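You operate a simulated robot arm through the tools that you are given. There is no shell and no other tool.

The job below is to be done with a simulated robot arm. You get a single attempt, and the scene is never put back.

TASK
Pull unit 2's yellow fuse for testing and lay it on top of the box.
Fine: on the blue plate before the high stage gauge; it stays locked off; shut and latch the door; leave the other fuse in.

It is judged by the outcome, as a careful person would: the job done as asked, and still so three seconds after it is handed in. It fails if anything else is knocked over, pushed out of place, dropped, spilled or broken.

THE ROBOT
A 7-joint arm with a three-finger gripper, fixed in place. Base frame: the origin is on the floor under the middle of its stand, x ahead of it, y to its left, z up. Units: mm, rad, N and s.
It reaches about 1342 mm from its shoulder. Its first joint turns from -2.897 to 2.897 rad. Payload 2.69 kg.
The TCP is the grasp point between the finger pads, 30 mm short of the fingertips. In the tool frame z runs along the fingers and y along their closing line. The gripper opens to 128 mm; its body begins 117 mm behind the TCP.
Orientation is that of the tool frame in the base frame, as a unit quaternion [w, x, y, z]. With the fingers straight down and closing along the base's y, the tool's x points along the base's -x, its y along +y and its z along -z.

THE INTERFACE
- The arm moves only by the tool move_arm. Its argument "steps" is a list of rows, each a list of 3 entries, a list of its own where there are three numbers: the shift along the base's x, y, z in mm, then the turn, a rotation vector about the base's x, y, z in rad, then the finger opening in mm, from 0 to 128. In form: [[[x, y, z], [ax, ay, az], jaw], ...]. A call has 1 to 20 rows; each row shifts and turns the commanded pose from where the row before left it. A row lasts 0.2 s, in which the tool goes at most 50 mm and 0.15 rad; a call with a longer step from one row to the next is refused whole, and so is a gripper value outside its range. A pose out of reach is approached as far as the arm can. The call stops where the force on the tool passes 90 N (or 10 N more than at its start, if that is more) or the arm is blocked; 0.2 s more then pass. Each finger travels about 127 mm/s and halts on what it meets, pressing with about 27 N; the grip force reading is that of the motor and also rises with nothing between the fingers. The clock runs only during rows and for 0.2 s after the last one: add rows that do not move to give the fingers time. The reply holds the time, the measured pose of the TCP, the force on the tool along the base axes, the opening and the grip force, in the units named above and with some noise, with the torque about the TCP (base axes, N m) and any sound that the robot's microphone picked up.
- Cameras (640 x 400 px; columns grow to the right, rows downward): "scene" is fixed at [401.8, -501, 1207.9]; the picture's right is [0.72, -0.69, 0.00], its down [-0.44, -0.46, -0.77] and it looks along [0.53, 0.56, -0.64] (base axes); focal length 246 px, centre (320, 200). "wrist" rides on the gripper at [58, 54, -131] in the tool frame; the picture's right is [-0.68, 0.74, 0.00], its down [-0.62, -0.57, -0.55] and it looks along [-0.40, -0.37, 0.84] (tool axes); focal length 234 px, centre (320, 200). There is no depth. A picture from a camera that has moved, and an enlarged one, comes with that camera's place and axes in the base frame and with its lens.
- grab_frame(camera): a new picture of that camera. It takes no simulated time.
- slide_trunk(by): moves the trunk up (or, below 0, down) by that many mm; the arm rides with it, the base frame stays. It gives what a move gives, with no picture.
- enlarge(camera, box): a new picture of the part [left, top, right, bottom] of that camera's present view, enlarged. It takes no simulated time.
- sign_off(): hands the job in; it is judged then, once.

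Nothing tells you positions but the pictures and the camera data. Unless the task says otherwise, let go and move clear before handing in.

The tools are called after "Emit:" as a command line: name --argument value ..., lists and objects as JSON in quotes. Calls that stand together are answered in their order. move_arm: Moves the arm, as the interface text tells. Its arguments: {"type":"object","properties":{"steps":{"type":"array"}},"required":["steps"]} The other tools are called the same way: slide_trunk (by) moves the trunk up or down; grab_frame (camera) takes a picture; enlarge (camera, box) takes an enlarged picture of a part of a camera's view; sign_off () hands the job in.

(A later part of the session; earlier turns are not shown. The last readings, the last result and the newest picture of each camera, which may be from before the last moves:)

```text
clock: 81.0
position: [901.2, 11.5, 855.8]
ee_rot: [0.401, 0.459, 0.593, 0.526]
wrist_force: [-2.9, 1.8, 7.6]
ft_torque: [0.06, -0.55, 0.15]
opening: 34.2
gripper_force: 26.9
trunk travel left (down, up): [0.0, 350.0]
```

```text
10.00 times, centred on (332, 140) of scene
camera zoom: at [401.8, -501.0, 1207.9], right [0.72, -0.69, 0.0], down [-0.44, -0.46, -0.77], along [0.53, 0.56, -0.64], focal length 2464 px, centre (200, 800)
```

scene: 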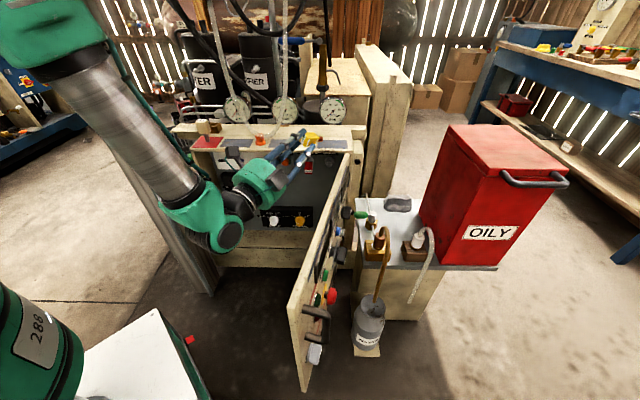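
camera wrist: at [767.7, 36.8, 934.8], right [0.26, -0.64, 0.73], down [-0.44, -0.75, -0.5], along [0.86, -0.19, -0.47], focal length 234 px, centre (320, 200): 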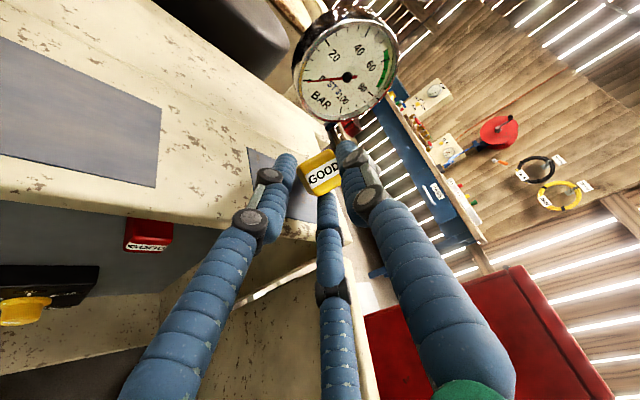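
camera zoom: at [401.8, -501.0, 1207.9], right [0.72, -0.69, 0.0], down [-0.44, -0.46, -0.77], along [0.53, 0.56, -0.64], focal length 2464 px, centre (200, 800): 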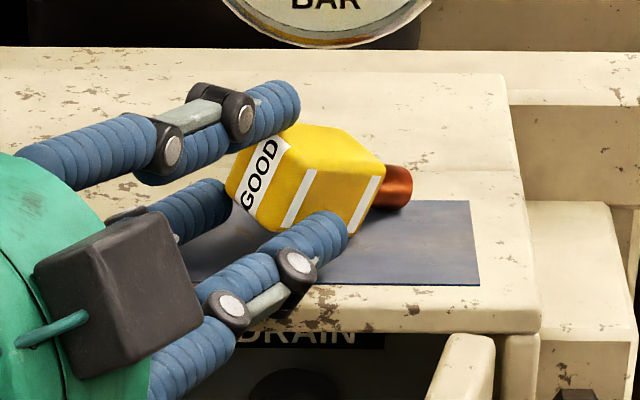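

The fuse's plug end touched the plate (about 8 N) and the fuse has eased toward level. I'll open the fingers gradually with a slight rise so it settles gently.

Emit:
move_arm --steps '[[[0, 0, 0.5], [0, 0, 0], 38], [[0, 0, 0.5], [0, 0, 0], 40], [[0, 0, 0.5], [0, 0, 0], 42], [[0, 0, 0.5], [0, 0, 0], 44]]'

Emit:
enlarge --camera "scene" --box '[300, 120, 364, 160]'

Emit:
enlarge --camera "wrist" --box '[240, 120, 400, 220]'

```text
clock: 82.0
position: [901.6, 13.9, 858.5]
ee_rot: [0.401, 0.46, 0.592, 0.527]
wrist_force: [0.2, -0.2, -0.3]
ft_torque: [-0.04, 0.01, 0.02]
opening: 44.6
gripper_force: 0.1
trunk travel left (down, up): [0.0, 350.0]
```

```text
10.00 times, centred on (332, 140) of scene
camera zoom: at [401.8, -501.0, 1207.9], right [0.72, -0.69, 0.0], down [-0.44, -0.46, -0.77], along [0.53, 0.56, -0.64], focal length 2464 px, centre (200, 800)
```

zoom: 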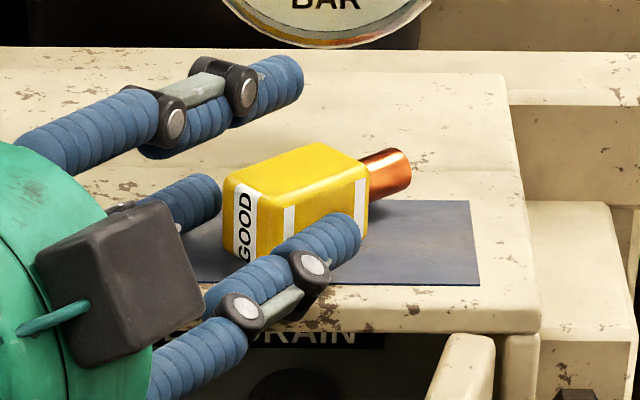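

```text
4.00 times, centred on (320, 170) of wrist
camera zoom: at [767.8, 37.8, 926.5], right [0.26, -0.64, 0.72], down [-0.44, -0.75, -0.5], along [0.86, -0.19, -0.47], focal length 937 px, centre (320, 320)
```

zoom: 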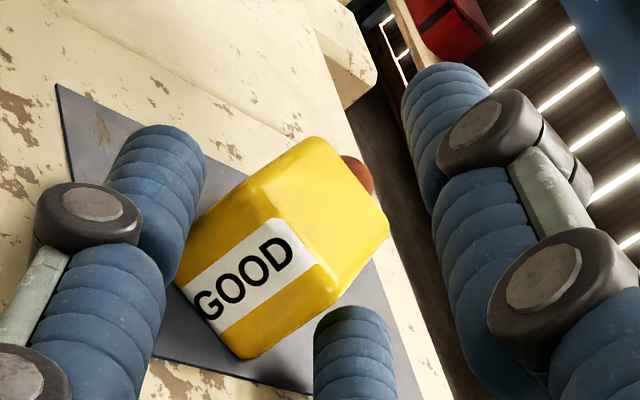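

The fuse is lying flat on the blue plate before gauge ST 3. I'll open further while rising slightly, then withdraw straight back along the tool axis.

Emit:
move_arm --steps '[[[0, 0, 1.2], [0, 0, 0], 49], [[0, 0, 1.3], [0, 0, 0], 54], [[0, 0, 1.3], [0, 0, 0], 59], [[0, 0, 1.5], [0, 0, 0], 64], [[0, 0, 1.5], [0, 0, 0], 68]]'

Emit:
enlarge --camera "scene" --box '[300, 120, 364, 160]'

Emit:
enlarge --camera "wrist" --box '[240, 120, 400, 220]'

```text
clock: 83.2
position: [901.2, 12.5, 864.1]
ee_rot: [0.401, 0.46, 0.592, 0.527]
wrist_force: [-0.1, -0.3, -0.1]
ft_torque: [-0.01, 0.01, 0.0]
opening: 68.1
gripper_force: 0.0
trunk travel left (down, up): [0.0, 350.0]
```

```text
10.00 times, centred on (332, 140) of scene
camera zoom: at [401.8, -501.0, 1207.9], right [0.72, -0.69, 0.0], down [-0.44, -0.46, -0.77], along [0.53, 0.56, -0.64], focal length 2464 px, centre (200, 800)
```

zoom: 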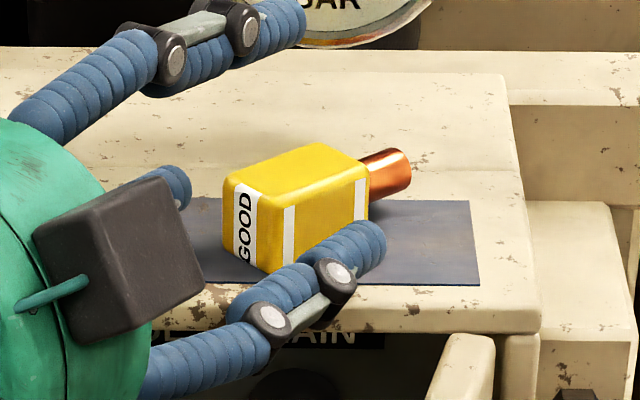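

```text
4.00 times, centred on (320, 170) of wrist
camera zoom: at [767.3, 37.5, 933.5], right [0.26, -0.64, 0.73], down [-0.44, -0.75, -0.5], along [0.86, -0.19, -0.47], focal length 937 px, centre (320, 320)
```

zoom: 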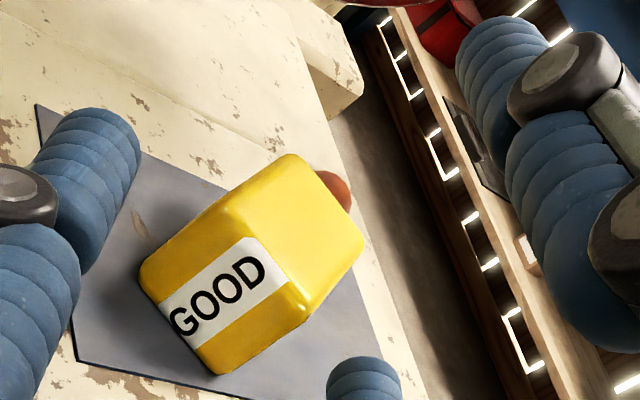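

The fingers are clear of the fuse on all sides. I'll withdraw straight back.

Emit:
move_arm --steps '[[[-9.6, -2.5, 1.5], [0, 0, 0], 70], [[-14.4, -3.8, 2], [0, 0, 0], 70], [[-14.4, -3.8, 2], [0, 0, 0], 70], [[-14.4, -3.8, 2], [0, 0, 0], 70], [[-19.2, -5, 3], [0, 0, 0], 70], [[-19.2, -5, 5], [0, 0, 0], 70], [[-19.2, -5, 10], [0, 0, 0], 70], [[-19.2, -5, 15], [0, 0, 0], 70]]'

Emit:
grab_frame --camera "scene"

Emit:
enlarge --camera "scene" --box '[180, 100, 372, 180]'

```text
clock: 85.0
position: [771.1, -21.1, 903.4]
ee_rot: [0.402, 0.46, 0.592, 0.525]
wrist_force: [1.0, 0.5, 0.0]
ft_torque: [0.03, -0.05, 0.03]
opening: 70.3
gripper_force: 0.1
trunk travel left (down, up): [0.0, 350.0]
```

```text
taken
```

scene: 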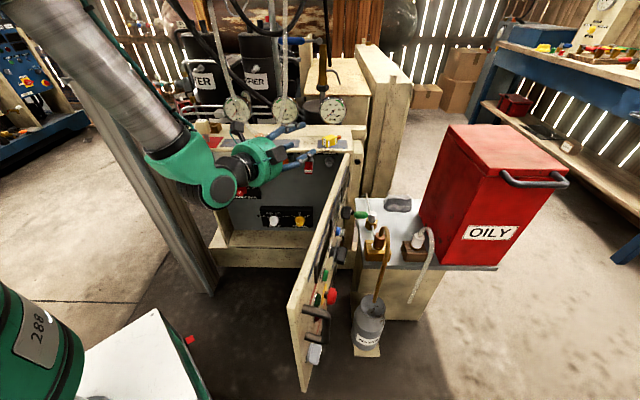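

```text
3.33 times, centred on (276, 140) of scene
camera zoom: at [401.8, -501.0, 1207.9], right [0.72, -0.69, 0.0], down [-0.44, -0.46, -0.77], along [0.53, 0.56, -0.64], focal length 821 px, centre (467, 400)
```

zoom: 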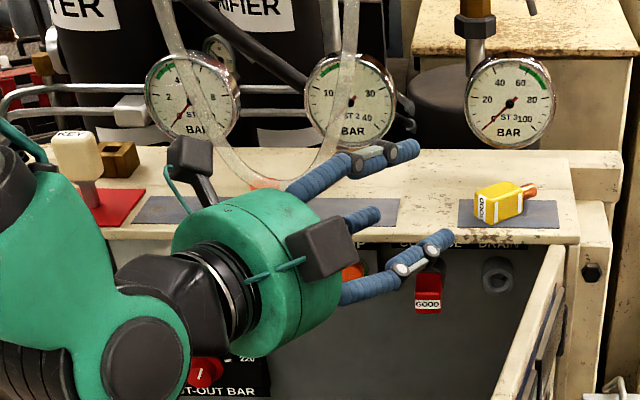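

The yellow fuse rests on the blue plate before ST 3. Next is closing the door. I'll retrace the safe route back to a tool-down posture, high above everything: up, unroll, yaw back left, then tool-down.

Emit:
move_arm --steps '[[[-18, -5, 18], [0, 0, 0], 60], [[-18, -5, 18], [0, 0, 0], 60], [[-17, -4, 16], [0, 0, 0], 60], [[0, 0, 0], [0.1368, 0.0363, -0.0173], 40], [[0, 0, 0], [0.1368, 0.0363, -0.0173], 40], [[0, 0, 0], [0.1368, 0.0363, -0.0173], 40], [[0, 0, 0], [0.1368, 0.0363, -0.0173], 40], [[0, 0, 0], [0.1368, 0.0363, -0.0173], 40], [[0, 0, 0], [0.1368, 0.0363, -0.0173], 40], [[0, 0, 0], [0.1368, 0.0363, -0.0173], 40], [[0, 0, 0], [0.1368, 0.0363, -0.0173], 40], [[0, 0, 0], [0.1368, 0.0363, -0.0173], 40], [[0, 0, 0], [0.1368, 0.0363, -0.0173], 40], [[0, 0, 0], [0.1368, 0.0363, -0.0173], 40]]'

Emit:
grab_frame --camera "scene"

```text
clock: 88.0
position: [719.4, -35.1, 958.2]
ee_rot: [-0.089, 0.744, 0.094, 0.656]
wrist_force: [0.5, -0.7, 0.1]
ft_torque: [-0.02, 0.0, 0.02]
opening: 40.0
gripper_force: 0.1
trunk travel left (down, up): [0.0, 350.0]
```

```text
taken
```

scene: 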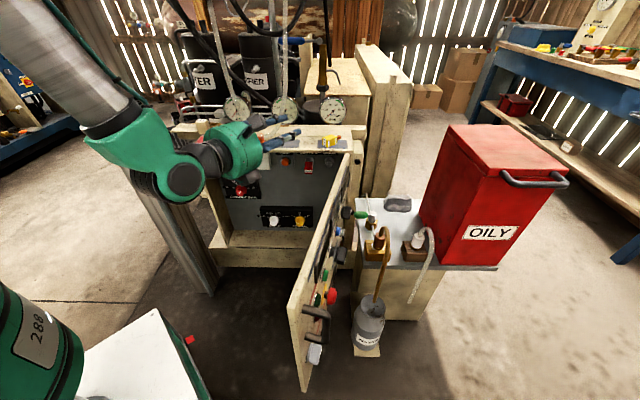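

Good, same pose as on the way in. Now I'll yaw back to the left.

Emit:
move_arm --steps '[[[-10, -2, 0], [0, 0, 0.13], 40], [[-10, -2, 0], [0, 0, 0.13], 40], [[-10, -2, 0], [0, 0, 0.13], 40], [[-10, -2, 0], [0, 0, 0.13], 40], [[-14, -2, 0], [0, 0, 0.136], 40], [[-14, -2, 0], [0, 0, 0.136], 40], [[-14, -2, 0], [0, 0, 0.136], 40], [[-14, -2, 0], [0, 0, 0.136], 40], [[-14, -2, 0], [0, 0, 0.136], 40], [[0, 0, 0], [0, 0, 0.14], 40], [[0, 0, 0], [0, 0, 0.14], 40], [[0, 0, 0], [0, 0, 0.14], 40], [[0, 0, 0], [0, 0, 0.14], 40], [[0, 0, 0], [0, 0, 0.14], 40], [[0, 0, 0], [0, 0, 0.14], 40]]'

Emit:
grab_frame --camera "scene"

```text
clock: 91.2
position: [605.5, -52.3, 955.0]
ee_rot: [-0.604, 0.315, 0.679, 0.274]
wrist_force: [-1.1, 0.2, -2.5]
ft_torque: [0.27, 0.23, -0.07]
opening: 39.9
gripper_force: 0.1
out of reach, approached as far as the arm can: row 15
trunk travel left (down, up): [0.0, 350.0]
```

```text
taken
```

scene: 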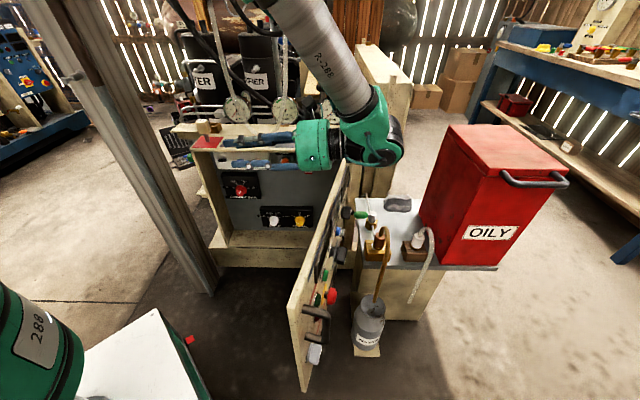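

Now back to tool-down while moving out to the far (outer) side of the open door, staying above it.

Emit:
move_arm --steps '[[[0, -10, 0], [-0.1098, -0.0941, 0], 20], [[0, -10, 0], [-0.1098, -0.0941, 0], 20], [[0, -10, 0], [-0.1098, -0.0941, 0], 20], [[0, -10, 0], [-0.1098, -0.0941, 0], 20], [[0, -10, 0], [-0.1098, -0.0941, 0], 20], [[0, -10, 0], [-0.1098, -0.0941, 0], 10], [[0, -10, 0], [-0.1098, -0.0941, 0], 10], [[0, -10, 0], [-0.1098, -0.0941, 0], 10], [[0, -10, 0], [-0.1098, -0.0941, 0], 10], [[0, -10, 0], [-0.1098, -0.0941, 0], 10], [[2, -30, 0], [0, 0, 0.1], 10], [[2, -30, 0], [0, 0, 0.1], 10], [[2, -30, 0], [0, 0, 0.1], 10], [[2, -30, 0], [0, 0, 0.1], 10], [[2, -30, 0], [0, 0, 0.1], 10]]'

Emit:
grab_frame --camera "scene"

Emit:
grab_frame --camera "wrist"

```text
clock: 94.3
position: [616.6, -301.2, 955.9]
ee_rot: [-0.002, 0.182, 0.983, -0.011]
wrist_force: [-0.4, 0.6, -0.2]
ft_torque: [-0.03, -0.02, 0.0]
opening: 9.9
gripper_force: 0.0
trunk travel left (down, up): [0.0, 350.0]
```

```text
taken
```

scene: 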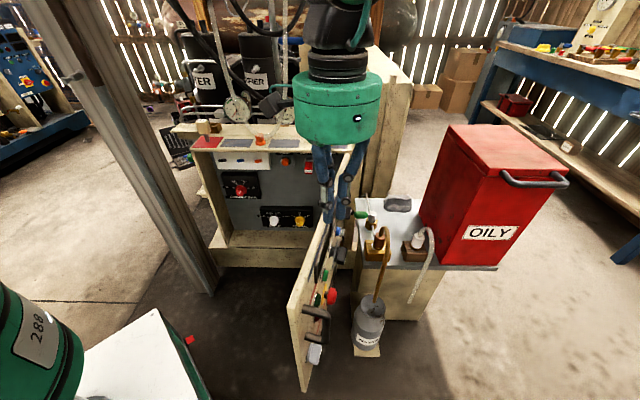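

```text
taken
camera wrist: at [582.6, -227.9, 1084.9], right [0.89, 0.45, -0.02], down [0.38, -0.74, 0.56], along [0.24, -0.51, -0.83], focal length 234 px, centre (320, 200)
```

wrist: 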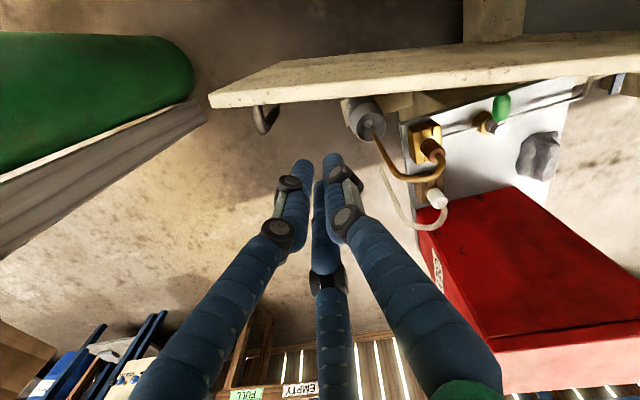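

The fingers are on the outer side of the door. I'll lower so the closed fingertips sit against its top strip, above the displays, then push it closed along its arc, first part only.

Emit:
move_arm --steps '[[[0, 0, -30], [0, 0, 0], 10], [[0, 0, -30], [0, 0, 0], 10], [[0, 0, -30], [0, 0, 0], 10], [[0, 0, -30], [0, 0, 0], 10]]'

Emit:
grab_frame --camera "wrist"

Emit:
enlarge --camera "scene" --box '[240, 120, 400, 260]'

```text
clock: 95.3
position: [618.8, -302.5, 834.1]
ee_rot: [-0.002, 0.182, 0.983, -0.01]
wrist_force: [0.4, 0.1, 0.2]
ft_torque: [-0.02, -0.01, -0.02]
opening: 9.5
gripper_force: 0.1
trunk travel left (down, up): [0.0, 350.0]
```

```text
taken
camera wrist: at [583.8, -228.7, 963.7], right [0.9, 0.45, -0.02], down [0.38, -0.74, 0.56], along [0.24, -0.51, -0.83], focal length 234 px, centre (320, 200)
```

wrist: 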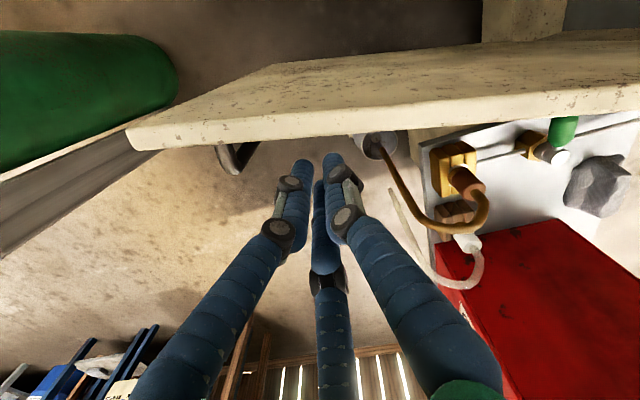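

```text
2.86 times, centred on (320, 190) of scene
camera zoom: at [401.8, -501.0, 1207.9], right [0.72, -0.69, 0.0], down [-0.44, -0.46, -0.77], along [0.53, 0.56, -0.64], focal length 704 px, centre (320, 229)
```

zoom: 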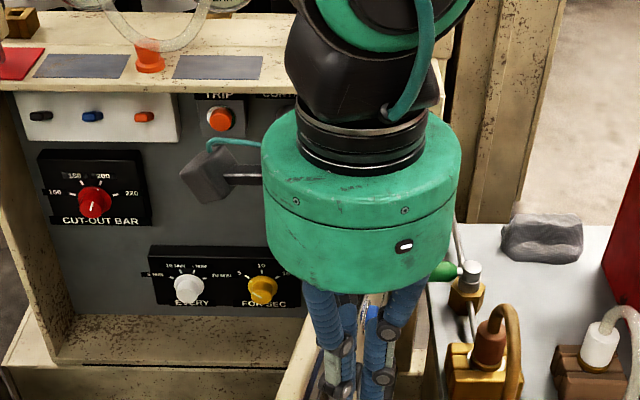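

The fingertips are on the outer face just below the top edge. Pushing the door along its closing arc, first half.

Emit:
move_arm --steps '[[[-17.1, 24.8, 0], [0, 0, -0.05], 10], [[-15.2, 26, 0], [0, 0, -0.05], 10], [[-13.2, 27.1, 0], [0, 0, -0.05], 10], [[-11.2, 28, 0], [0, 0, -0.05], 10], [[-9, 28.8, 0], [0, 0, -0.05], 10], [[-6.8, 29.3, 0], [0, 0, -0.05], 10]]'

Emit:
grab_frame --camera "scene"

Emit:
grab_frame --camera "wrist"

```text
clock: 96.8
position: [546.4, -137.1, 834.4]
ee_rot: [-0.004, 0.327, 0.945, -0.01]
wrist_force: [0.5, 0.0, 0.0]
ft_torque: [0.03, 0.01, -0.02]
opening: 9.9
gripper_force: 0.0
trunk travel left (down, up): [0.0, 350.0]
```

```text
taken
```

scene: 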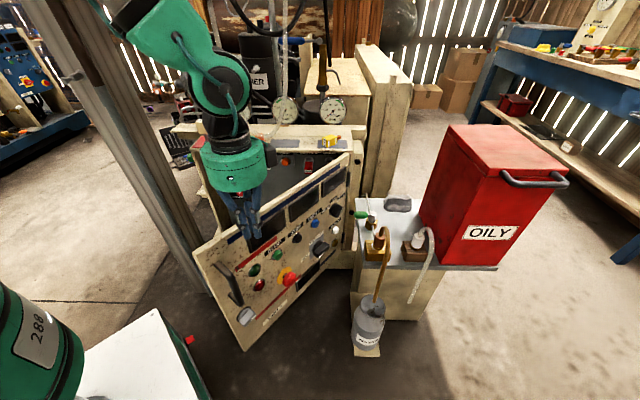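

```text
taken
camera wrist: at [535.1, -56.8, 963.9], right [0.99, 0.16, -0.02], down [0.14, -0.82, 0.56], along [0.08, -0.55, -0.83], focal length 234 px, centre (320, 200)
```

wrist: 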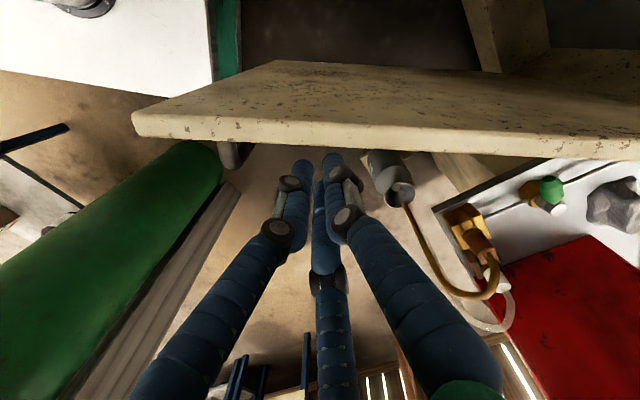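

Closing smoothly (about 53° now). Continuing.

Emit:
move_arm --steps '[[[-4.6, 29.8, 0], [0, 0, -0.05], 10], [[-2.4, 30, 0], [0, 0, -0.05], 10], [[-0.2, 30.2, 0], [0, 0, -0.05], 10], [[2.2, 30, 0], [0, 0, -0.05], 10], [[4.3, 29.8, 0], [0, 0, -0.05], 10], [[6.6, 29.4, 0], [0, 0, -0.05], 10]]'

Emit:
grab_frame --camera "scene"

Emit:
grab_frame --camera "wrist"

```text
clock: 98.2
position: [550.0, 41.5, 834.4]
ee_rot: [-0.005, 0.464, 0.886, -0.009]
wrist_force: [0.7, -1.5, -0.4]
ft_torque: [0.06, 0.01, 0.01]
opening: 9.9
gripper_force: 0.1
trunk travel left (down, up): [0.0, 350.0]
```

```text
taken
```

scene: 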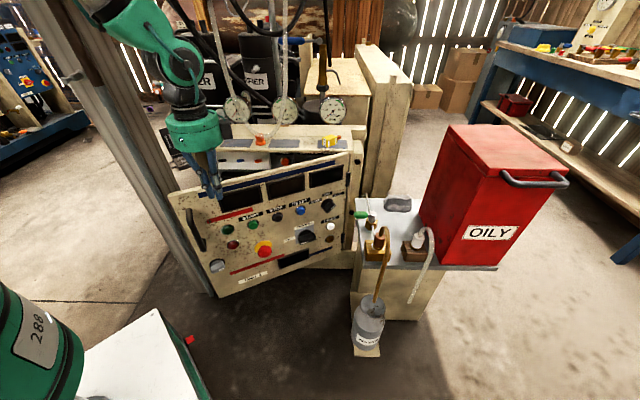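

```text
taken
camera wrist: at [563.3, 121.0, 964.1], right [0.99, -0.14, -0.02], down [-0.1, -0.82, 0.56], along [-0.09, -0.55, -0.83], focal length 234 px, centre (320, 200)
```

wrist: 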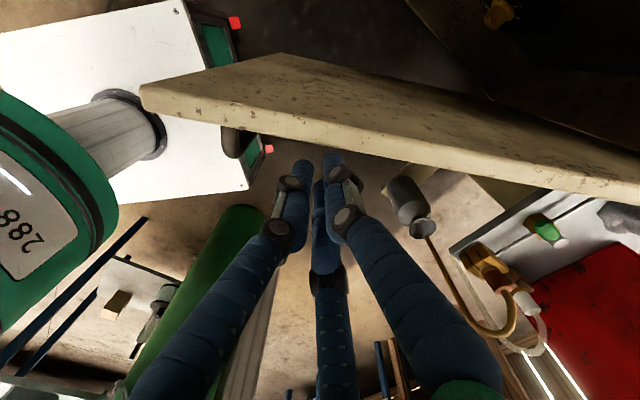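

About 27° left. I'll slow down for the last part.

Emit:
move_arm --steps '[[[4.4, 14.4, 0], [0, 0, -0.02], 10], [[4.4, 14.4, 0], [0, 0, -0.02], 10], [[5.5, 14, 0], [0, 0, -0.02], 10], [[5.5, 14, 0], [0, 0, -0.02], 10], [[6.5, 13.6, 0], [0, 0, -0.02], 10], [[6.5, 13.6, 0], [0, 0, -0.02], 10], [[7.5, 13.1, 0], [0, 0, -0.02], 10], [[7.5, 13.1, 0], [0, 0, -0.02], 10]]'

Emit:
grab_frame --camera "scene"

Emit:
enlarge --camera "scene" --box '[160, 110, 380, 230]'

Emit:
grab_frame --camera "wrist"

```text
clock: 100.0
position: [597.4, 151.2, 836.3]
ee_rot: [-0.006, 0.533, 0.846, -0.008]
wrist_force: [0.0, 0.2, 0.5]
ft_torque: [0.03, -0.04, 0.03]
opening: 10.1
gripper_force: 0.1
trunk travel left (down, up): [0.0, 350.0]
```

```text
taken
```

scene: 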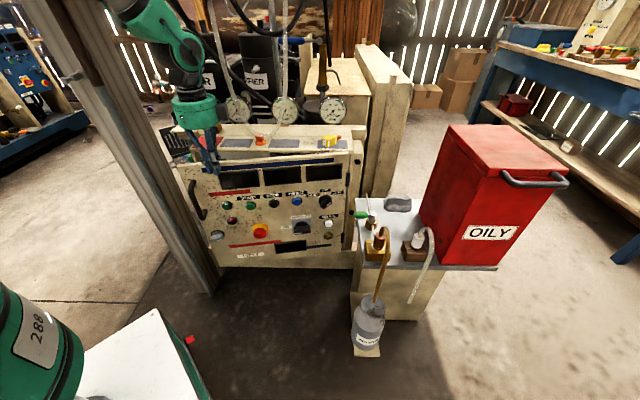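

```text
2.91 times, centred on (270, 170) of scene
camera zoom: at [401.8, -501.0, 1207.9], right [0.72, -0.69, 0.0], down [-0.44, -0.46, -0.77], along [0.53, 0.56, -0.64], focal length 717 px, centre (466, 287)
```

zoom: 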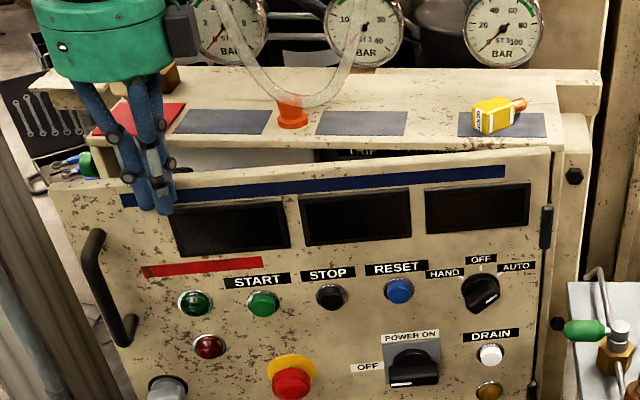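

```text
taken
camera wrist: at [623.4, 227.8, 964.0], right [0.96, -0.29, -0.02], down [-0.23, -0.8, 0.56], along [-0.18, -0.53, -0.83], focal length 234 px, centre (320, 200)
```

wrist: 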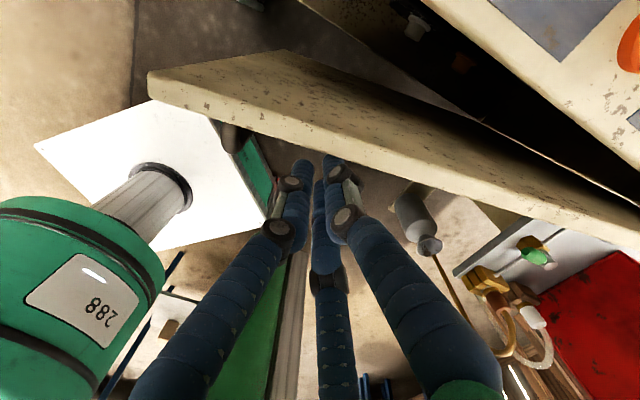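

About 10° left and the power switch still reads OFF. I'll push the rest slowly.

Emit:
move_arm --steps '[[[5.7, 8.3, 0], [0, 0, 0], 10], [[5.7, 8.3, 0], [0, 0, 0], 10], [[5.7, 8.3, 0], [0, 0, 0], 10], [[6.2, 7.9, 0], [0, 0, 0], 10], [[6.2, 7.9, 0], [0, 0, 0], 10], [[6.2, 7.9, 0], [0, 0, 0], 10]]'

Emit:
enlarge --camera "scene" --box '[160, 110, 380, 230]'

Emit:
grab_frame --camera "wrist"

```text
clock: 101.3
position: [632.9, 199.7, 834.6]
ee_rot: [-0.007, 0.533, 0.846, -0.009]
wrist_force: [-0.5, 0.1, -0.4]
ft_torque: [0.0, -0.01, -0.01]
opening: 10.0
gripper_force: 0.1
trunk travel left (down, up): [0.0, 350.0]
```

```text
2.91 times, centred on (270, 170) of scene
camera zoom: at [401.8, -501.0, 1207.9], right [0.72, -0.69, 0.0], down [-0.44, -0.46, -0.77], along [0.53, 0.56, -0.64], focal length 717 px, centre (466, 287)
```

zoom: 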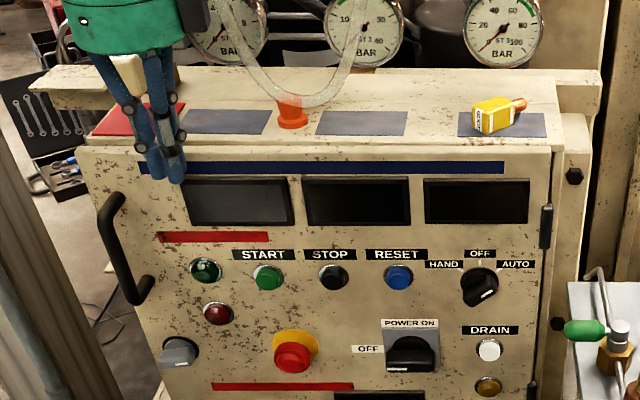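

```text
taken
camera wrist: at [659.0, 276.7, 963.3], right [0.96, -0.29, -0.02], down [-0.23, -0.8, 0.56], along [-0.18, -0.53, -0.83], focal length 234 px, centre (320, 200)
```

wrist: 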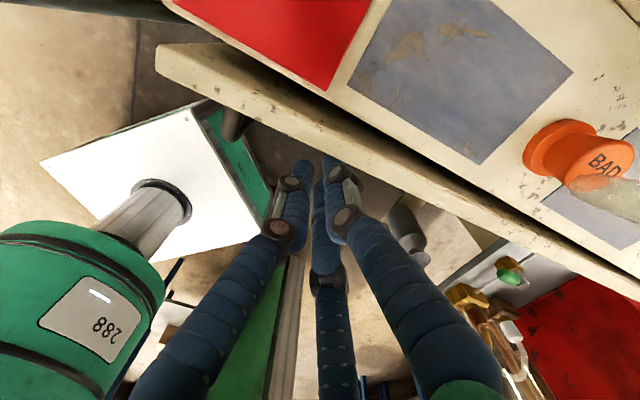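

Nearly shut. I'll push the last few millimetres until I feel firm contact.

Emit:
move_arm --steps '[[[2.9, 2.8, 0], [0, 0, 0], 10], [[2.9, 2.8, 0], [0, 0, 0], 10], [[2.9, 2.8, 0], [0, 0, 0], 10]]'

Emit:
grab_frame --camera "wrist"

Emit:
enlarge --camera "scene" --box '[170, 120, 290, 180]'

```text
clock: 102.2
position: [642.9, 208.5, 834.0]
ee_rot: [-0.006, 0.533, 0.846, -0.009]
wrist_force: [-0.7, -1.3, -0.6]
ft_torque: [-0.02, -0.01, -0.01]
opening: 9.8
gripper_force: 0.1
trunk travel left (down, up): [0.0, 350.0]
```

```text
taken
camera wrist: at [668.5, 285.2, 962.7], right [0.96, -0.29, -0.02], down [-0.23, -0.8, 0.56], along [-0.18, -0.53, -0.83], focal length 234 px, centre (320, 200)
```

wrist: 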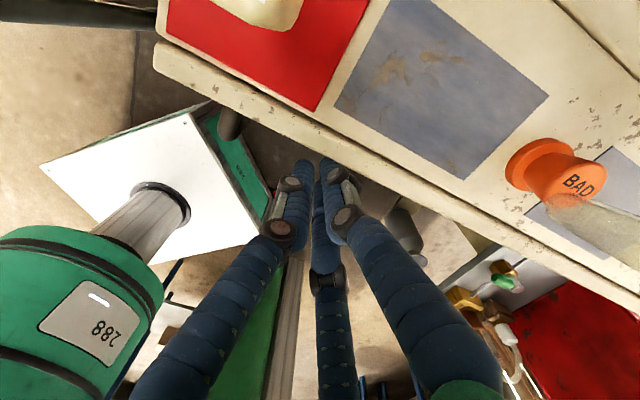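

```text
5.33 times, centred on (230, 150) of scene
camera zoom: at [401.8, -501.0, 1207.9], right [0.72, -0.69, 0.0], down [-0.44, -0.46, -0.77], along [0.53, 0.56, -0.64], focal length 1314 px, centre (800, 467)
```

zoom: 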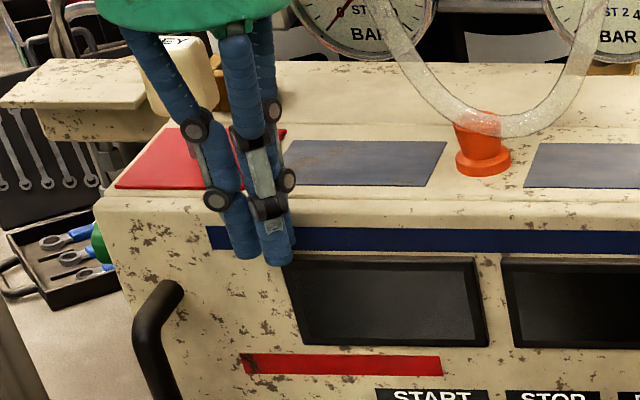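

Emit:
move_arm --steps '[[[2.2, 2.1, 0], [0, 0, 0], 10], [[2.2, 2.1, 0], [0, 0, 0], 10], [[2.2, 2.1, 0], [0, 0, 0], 10]]'

Emit:
grab_frame --camera "wrist"

```text
clock: 103.0
position: [645.8, 210.8, 833.3]
ee_rot: [-0.009, 0.533, 0.846, -0.01]
wrist_force: [-30.5, -47.3, 12.5]
ft_torque: [-0.44, 0.02, -0.31]
opening: 9.4
gripper_force: 0.1
trunk travel left (down, up): [0.0, 350.0]
```

```text
taken
camera wrist: at [672.2, 288.2, 962.6], right [0.96, -0.29, -0.02], down [-0.23, -0.79, 0.56], along [-0.18, -0.53, -0.83], focal length 234 px, centre (320, 200)
```

wrist: 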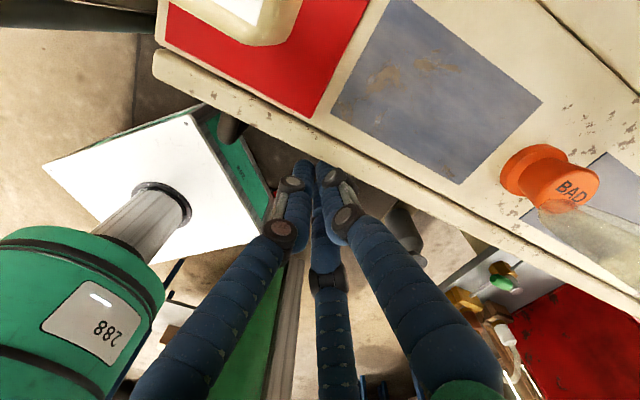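

The door is firmly shut (it met about 55 N). I'll back off and return to the posture I used for the latch, with the thumb leading.

Emit:
move_arm --steps '[[[-4, -4, 0], [0, 0, 0], 10], [[-10, -10, 0], [0, 0, 0], 10], [[-5.2, -34, -13.4], [0, 0, 0.066], 40], [[-5.2, -34, -13.4], [0, 0, 0.066], 80], [[-5.2, -34, -13.4], [0, 0, 0.066], 128], [[-5.2, -34, -13.4], [0, 0, 0.066], 128], [[-5.2, -34, -13.4], [0, 0, 0.066], 128]]'

Emit:
enlarge --camera "scene" --box '[160, 100, 380, 270]'

```text
clock: 104.5
position: [607.0, 30.6, 770.3]
ee_rot: [-0.005, 0.387, 0.922, -0.01]
wrist_force: [0.3, 0.8, 0.3]
ft_torque: [-0.03, 0.03, 0.0]
opening: 128.1
gripper_force: 0.1
trunk travel left (down, up): [0.0, 350.0]
```

```text
2.35 times, centred on (270, 185) of scene
camera zoom: at [401.8, -501.0, 1207.9], right [0.72, -0.69, 0.0], down [-0.44, -0.46, -0.77], along [0.53, 0.56, -0.64], focal length 580 px, centre (438, 235)
```

zoom: 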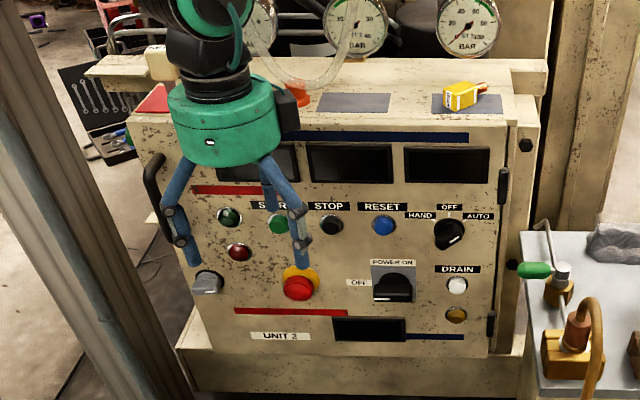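

The door sits closed with the latch knob still horizontal. Moving into the latch posture.

Emit:
move_arm --steps '[[[-9.8, 11.4, -22], [0.0557, -0.0569, 0], 128], [[-9.8, 11.4, -22], [0.0557, -0.0569, 0], 128], [[-9.8, 11.4, -22], [0.0557, -0.0569, 0], 128], [[-9.8, 11.4, -22], [0.0557, -0.0569, 0], 128], [[-9.8, 11.4, -22], [0.0557, -0.0569, 0], 128], [[-9.8, 11.4, -22], [0.0557, -0.0569, 0], 128], [[-9.8, 11.4, -22], [0.0557, -0.0569, 0], 128], [[-9.8, 11.4, -22], [0.0557, -0.0569, 0], 128], [[-9.8, 11.4, -22], [0.0557, -0.0569, 0], 128], [[-9.8, 11.4, -22], [0.0557, -0.0569, 0], 128]]'

Emit:
grab_frame --camera "wrist"

Emit:
enlarge --camera "scene" --box '[150, 170, 278, 250]'

```text
clock: 106.8
position: [510.8, 143.9, 548.7]
ee_rot: [0.147, 0.358, 0.853, 0.349]
wrist_force: [0.2, 0.1, 0.6]
ft_torque: [-0.08, 0.06, -0.02]
opening: 128.0
gripper_force: 0.2
trunk travel left (down, up): [0.0, 350.0]
```

```text
taken
camera wrist: at [431.9, 148.4, 679.6], right [0.85, -0.11, 0.52], down [-0.13, -0.99, -0.01], along [0.51, -0.06, -0.86], focal length 234 px, centre (320, 200)
```

wrist: 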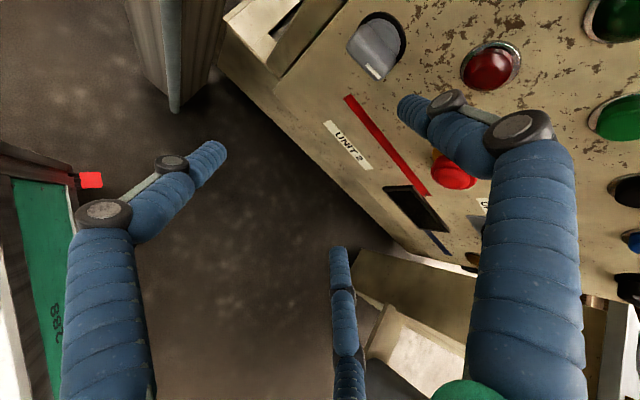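

```text
5.00 times, centred on (214, 210) of scene
camera zoom: at [401.8, -501.0, 1207.9], right [0.72, -0.69, 0.0], down [-0.44, -0.46, -0.77], along [0.53, 0.56, -0.64], focal length 1232 px, centre (850, 150)
```

zoom: 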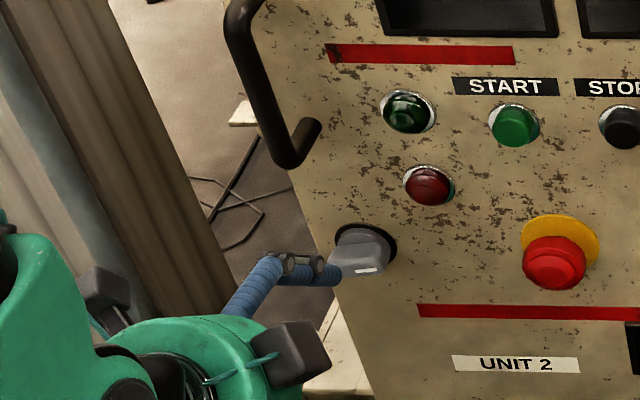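

The blade is horizontal with its mark to the right. To latch it, I'll press its left end down from above (counter-clockwise). Positioning the thumb tip just above the left end.

Emit:
move_arm --steps '[[[4.7, 18.1, -8.4], [0, 0, 0], 128], [[4.7, 18.1, -8.4], [0, 0, 0], 128], [[4.7, 18.1, -8.4], [0, 0, 0], 128], [[4.7, 18.1, -8.4], [0, 0, 0], 128]]'

Emit:
enlarge --camera "scene" --box '[180, 190, 260, 240]'

Emit:
enlarge --camera "wrist" --box '[360, 40, 520, 140]'

```text
clock: 107.8
position: [530.6, 216.8, 516.4]
ee_rot: [0.145, 0.359, 0.853, 0.349]
wrist_force: [-0.3, -0.6, 0.2]
ft_torque: [0.04, 0.02, 0.02]
opening: 128.1
gripper_force: 0.1
trunk travel left (down, up): [0.0, 350.0]
```

```text
8.00 times, centred on (220, 215) of scene
camera zoom: at [401.8, -501.0, 1207.9], right [0.72, -0.69, 0.0], down [-0.44, -0.46, -0.77], along [0.53, 0.56, -0.64], focal length 1971 px, centre (1120, 80)
```

zoom: 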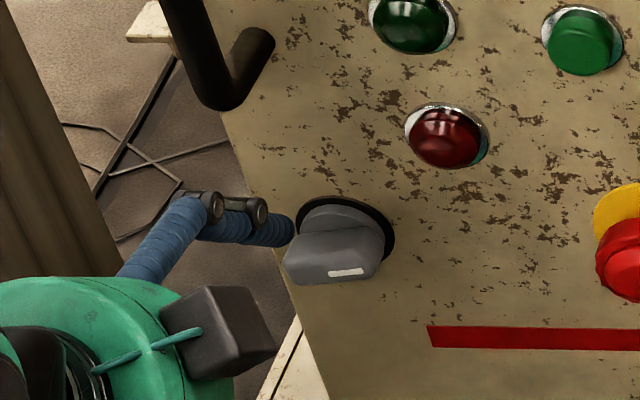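

```text
4.00 times, centred on (440, 90) of wrist
camera zoom: at [451.8, 221.1, 646.3], right [0.85, -0.11, 0.51], down [-0.13, -0.99, 0.0], along [0.51, -0.06, -0.86], focal length 937 px, centre (-160, 640)
```

zoom: 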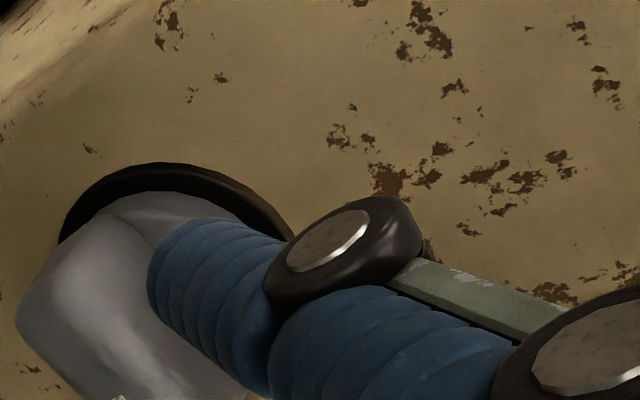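

Emit:
move_arm --steps '[[[5, 4.9, 0], [0, 0, 0], 128], [[4.6, 4.5, 0], [0, 0, 0], 128]]'

Emit:
enlarge --camera "scene" --box '[180, 190, 260, 240]'

Emit:
enlarge --camera "wrist" --box '[360, 40, 520, 140]'

```text
clock: 108.3
position: [539.1, 226.2, 515.9]
ee_rot: [0.145, 0.359, 0.853, 0.349]
wrist_force: [0.5, -0.6, -0.4]
ft_torque: [0.01, -0.01, -0.02]
opening: 128.2
gripper_force: 0.1
trunk travel left (down, up): [0.0, 350.0]
```

```text
8.00 times, centred on (220, 215) of scene
camera zoom: at [401.8, -501.0, 1207.9], right [0.72, -0.69, 0.0], down [-0.44, -0.46, -0.77], along [0.53, 0.56, -0.64], focal length 1971 px, centre (1120, 80)
```

zoom: 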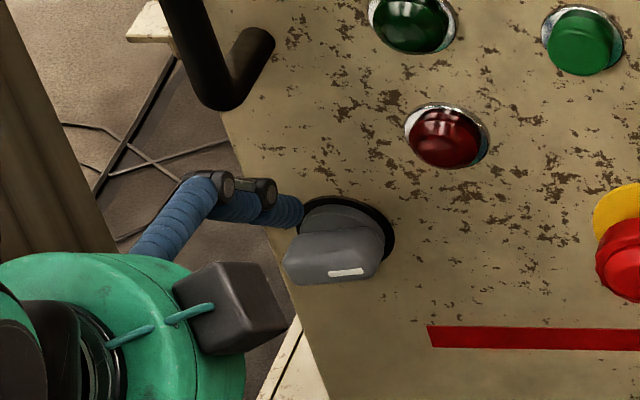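

```text
4.00 times, centred on (440, 90) of wrist
camera zoom: at [460.8, 230.5, 646.3], right [0.85, -0.11, 0.51], down [-0.13, -0.99, 0.0], along [0.51, -0.06, -0.86], focal length 937 px, centre (-160, 640)
```

zoom: 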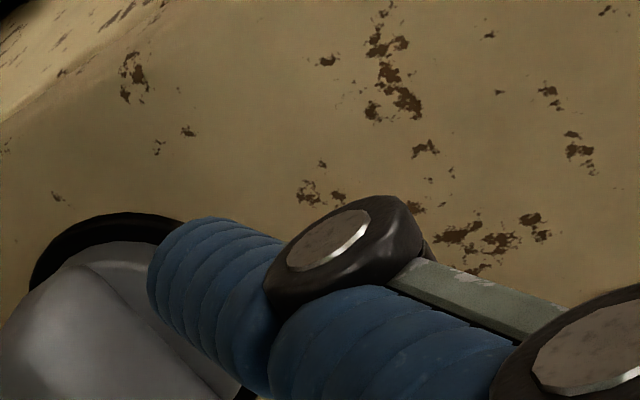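

The tip is above the blade's left end. Pressing down in small steps along the arc.

Emit:
move_arm --steps '[[[-1.3, 1.4, -4.7], [0, 0, 0], 128], [[-1.3, 1.4, -4.7], [0, 0, 0], 128], [[-1.3, 1.4, -4.7], [0, 0, 0], 128]]'

Emit:
enlarge --camera "scene" --box '[180, 190, 260, 240]'

```text
clock: 109.2
position: [535.9, 230.9, 502.9]
ee_rot: [0.145, 0.358, 0.854, 0.349]
wrist_force: [0.3, 0.2, -0.5]
ft_torque: [0.0, 0.04, 0.0]
opening: 128.0
gripper_force: 0.0
trunk travel left (down, up): [0.0, 350.0]
```

```text
8.00 times, centred on (220, 215) of scene
camera zoom: at [401.8, -501.0, 1207.9], right [0.72, -0.69, 0.0], down [-0.44, -0.46, -0.77], along [0.53, 0.56, -0.64], focal length 1971 px, centre (1120, 80)
```

zoom: 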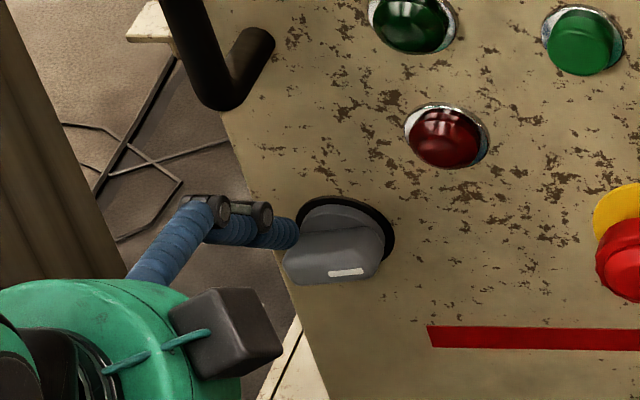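

The tip slid past the blade's left end without turning it. I'll go up, shift 12 mm right so it sits over the blade, and press again.

Emit:
move_arm --steps '[[[0, 0, 7], [0, 0, 0], 128], [[0, 0, 7], [0, 0, 0], 128], [[4.2, -4.3, 0], [0, 0, 0], 128], [[4.2, -4.3, 0], [0, 0, 0], 128], [[0, 0, -4], [0, 0, 0], 128], [[0, 0, -4], [0, 0, 0], 128]]'

Emit:
enlarge --camera "scene" --box '[180, 190, 260, 240]'

```text
clock: 110.5
position: [543.8, 222.5, 507.0]
ee_rot: [0.145, 0.358, 0.854, 0.349]
wrist_force: [-0.2, -0.1, 0.0]
ft_torque: [0.02, -0.03, 0.0]
opening: 127.9
gripper_force: 0.0
trunk travel left (down, up): [0.0, 350.0]
```

```text
8.00 times, centred on (220, 215) of scene
camera zoom: at [401.8, -501.0, 1207.9], right [0.72, -0.69, 0.0], down [-0.44, -0.46, -0.77], along [0.53, 0.56, -0.64], focal length 1971 px, centre (1120, 80)
```

zoom: 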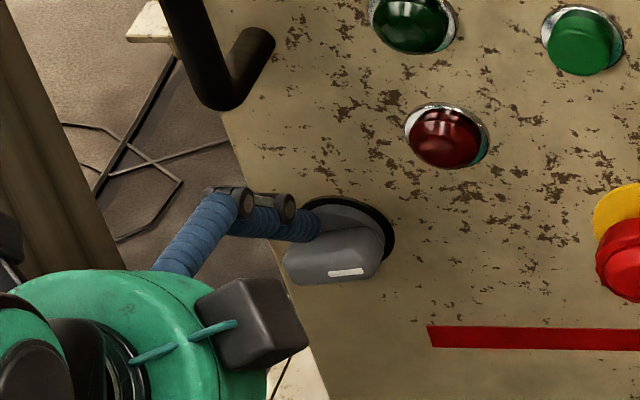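

Emit:
move_arm --steps '[[[0, 0, -3.5], [0, 0, 0], 128], [[0, 0, -3.5], [0, 0, 0], 128], [[-0.7, 0.7, -3.5], [0, 0, 0], 128]]'

Emit:
enlarge --camera "scene" --box '[180, 190, 260, 240]'

```text
clock: 111.3
position: [542.1, 224.7, 498.7]
ee_rot: [0.146, 0.355, 0.854, 0.351]
wrist_force: [-31.0, 22.6, 45.3]
ft_torque: [0.61, -2.99, 2.6]
opening: 128.3
gripper_force: 0.0
trunk travel left (down, up): [0.0, 350.0]
```

```text
8.00 times, centred on (220, 215) of scene
camera zoom: at [401.8, -501.0, 1207.9], right [0.72, -0.69, 0.0], down [-0.44, -0.46, -0.77], along [0.53, 0.56, -0.64], focal length 1971 px, centre (1120, 80)
```

zoom: 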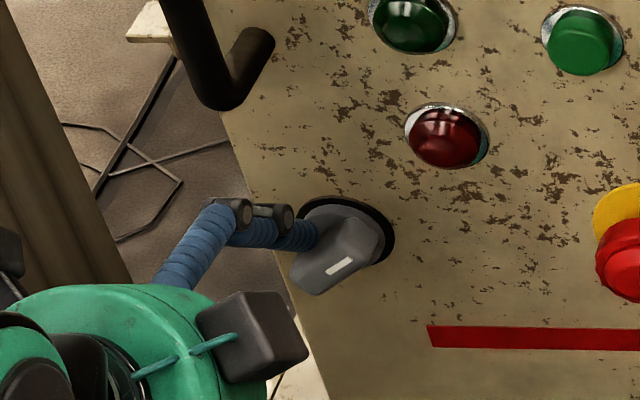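

The knob is turning counter-clockwise, but the force is rising because I'm pressing too near its pivot. I'll shift left along the arc to ease off.

Emit:
move_arm --steps '[[[-2.1, 2.1, 0], [0, 0, 0], 128], [[-2.1, 2.1, 0], [0, 0, 0], 128]]'

Emit:
enlarge --camera "scene" --box '[180, 190, 260, 240]'

Emit:
enlarge --camera "wrist" --box '[340, 40, 500, 140]'

```text
clock: 112.0
position: [537.4, 225.9, 495.1]
ee_rot: [0.146, 0.359, 0.854, 0.347]
wrist_force: [-9.2, 13.2, 11.4]
ft_torque: [-0.02, -1.0, 0.93]
opening: 128.3
gripper_force: 0.0
trunk travel left (down, up): [0.0, 350.0]
```

```text
8.00 times, centred on (220, 215) of scene
camera zoom: at [401.8, -501.0, 1207.9], right [0.72, -0.69, 0.0], down [-0.44, -0.46, -0.77], along [0.53, 0.56, -0.64], focal length 1971 px, centre (1120, 80)
```

zoom: 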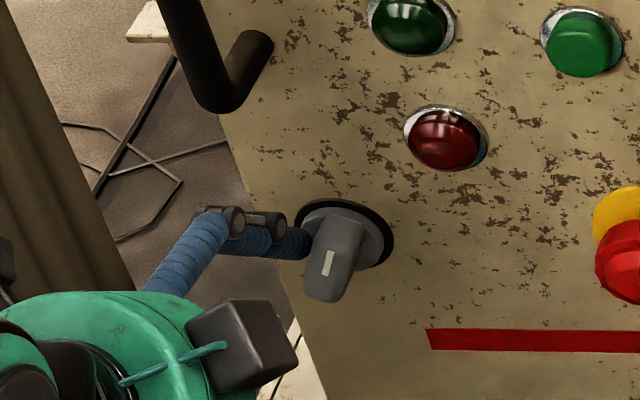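

```text
4.00 times, centred on (420, 90) of wrist
camera zoom: at [459.7, 230.7, 625.7], right [0.85, -0.12, 0.51], down [-0.13, -0.99, 0.0], along [0.51, -0.07, -0.86], focal length 937 px, centre (-80, 640)
```

zoom: 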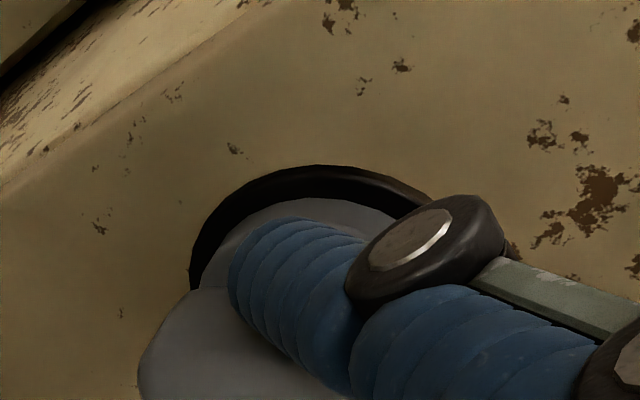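

The knob is now about 75–80° round, nearly vertical. I'll check that the door is still fully seated before finishing.

Emit:
enlarge --camera "scene" --box '[180, 120, 372, 180]'

Emit:
enlarge --camera "scene" --box '[185, 130, 265, 180]'

Emit:
enlarge --camera "scene" --box '[200, 220, 300, 280]'

```text
3.33 times, centred on (276, 150) of scene
camera zoom: at [401.8, -501.0, 1207.9], right [0.72, -0.69, 0.0], down [-0.44, -0.46, -0.77], along [0.53, 0.56, -0.64], focal length 821 px, centre (467, 367)
```

zoom: 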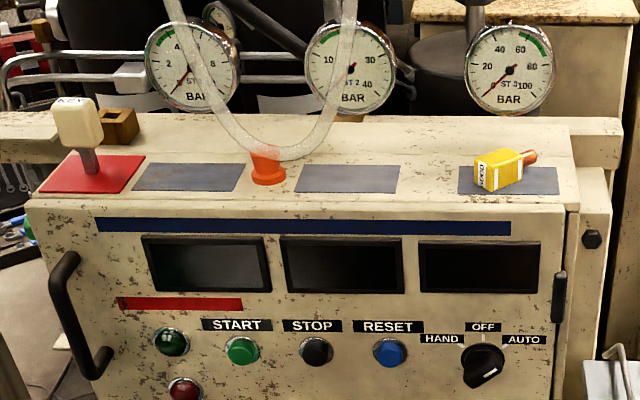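

```text
8.00 times, centred on (225, 155) of scene
camera zoom: at [401.8, -501.0, 1207.9], right [0.72, -0.69, 0.0], down [-0.44, -0.46, -0.77], along [0.53, 0.56, -0.64], focal length 1971 px, centre (1080, 560)
```

zoom: 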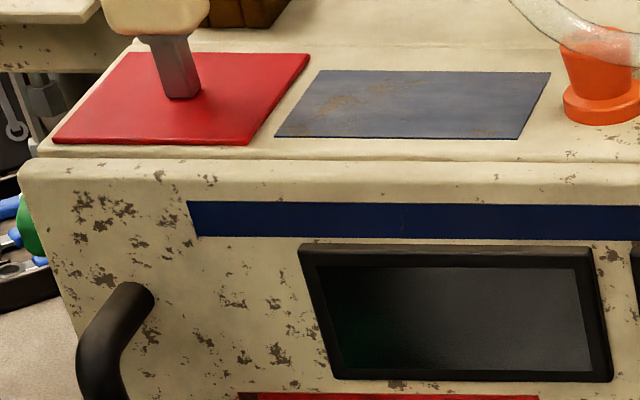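

```text
6.40 times, centred on (250, 250) of scene
camera zoom: at [401.8, -501.0, 1207.9], right [0.72, -0.69, 0.0], down [-0.44, -0.46, -0.77], along [0.53, 0.56, -0.64], focal length 1577 px, centre (768, -120)
```

zoom: 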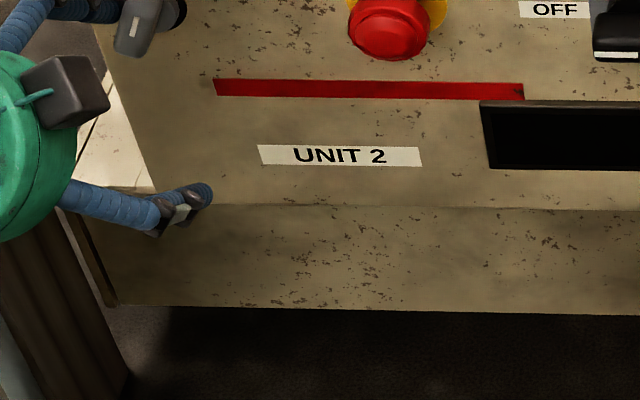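

The top edge matches its original position, so the door is seated. To finish the last 10–15°, I'll slide the tip down to the blade's lower end and nudge it right.

Emit:
move_arm --steps '[[[-2.8, 2.9, -2], [0, 0, 0], 128], [[0, 0, -5], [0, 0, 0], 128], [[0, 0, -5], [0, 0, 0], 128], [[0, 0, -5], [0, 0, 0], 128]]'

Emit:
enlarge --camera "scene" --box '[180, 190, 260, 240]'

```text
clock: 113.0
position: [536.7, 230.1, 479.1]
ee_rot: [0.145, 0.358, 0.854, 0.348]
wrist_force: [-0.6, -0.4, 0.2]
ft_torque: [-0.02, 0.01, 0.01]
opening: 128.0
gripper_force: 0.1
trunk travel left (down, up): [0.0, 350.0]
```

```text
8.00 times, centred on (220, 215) of scene
camera zoom: at [401.8, -501.0, 1207.9], right [0.72, -0.69, 0.0], down [-0.44, -0.46, -0.77], along [0.53, 0.56, -0.64], focal length 1971 px, centre (1120, 80)
```

zoom: 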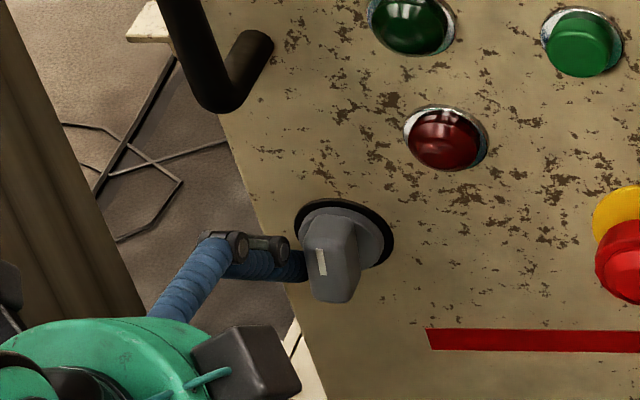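

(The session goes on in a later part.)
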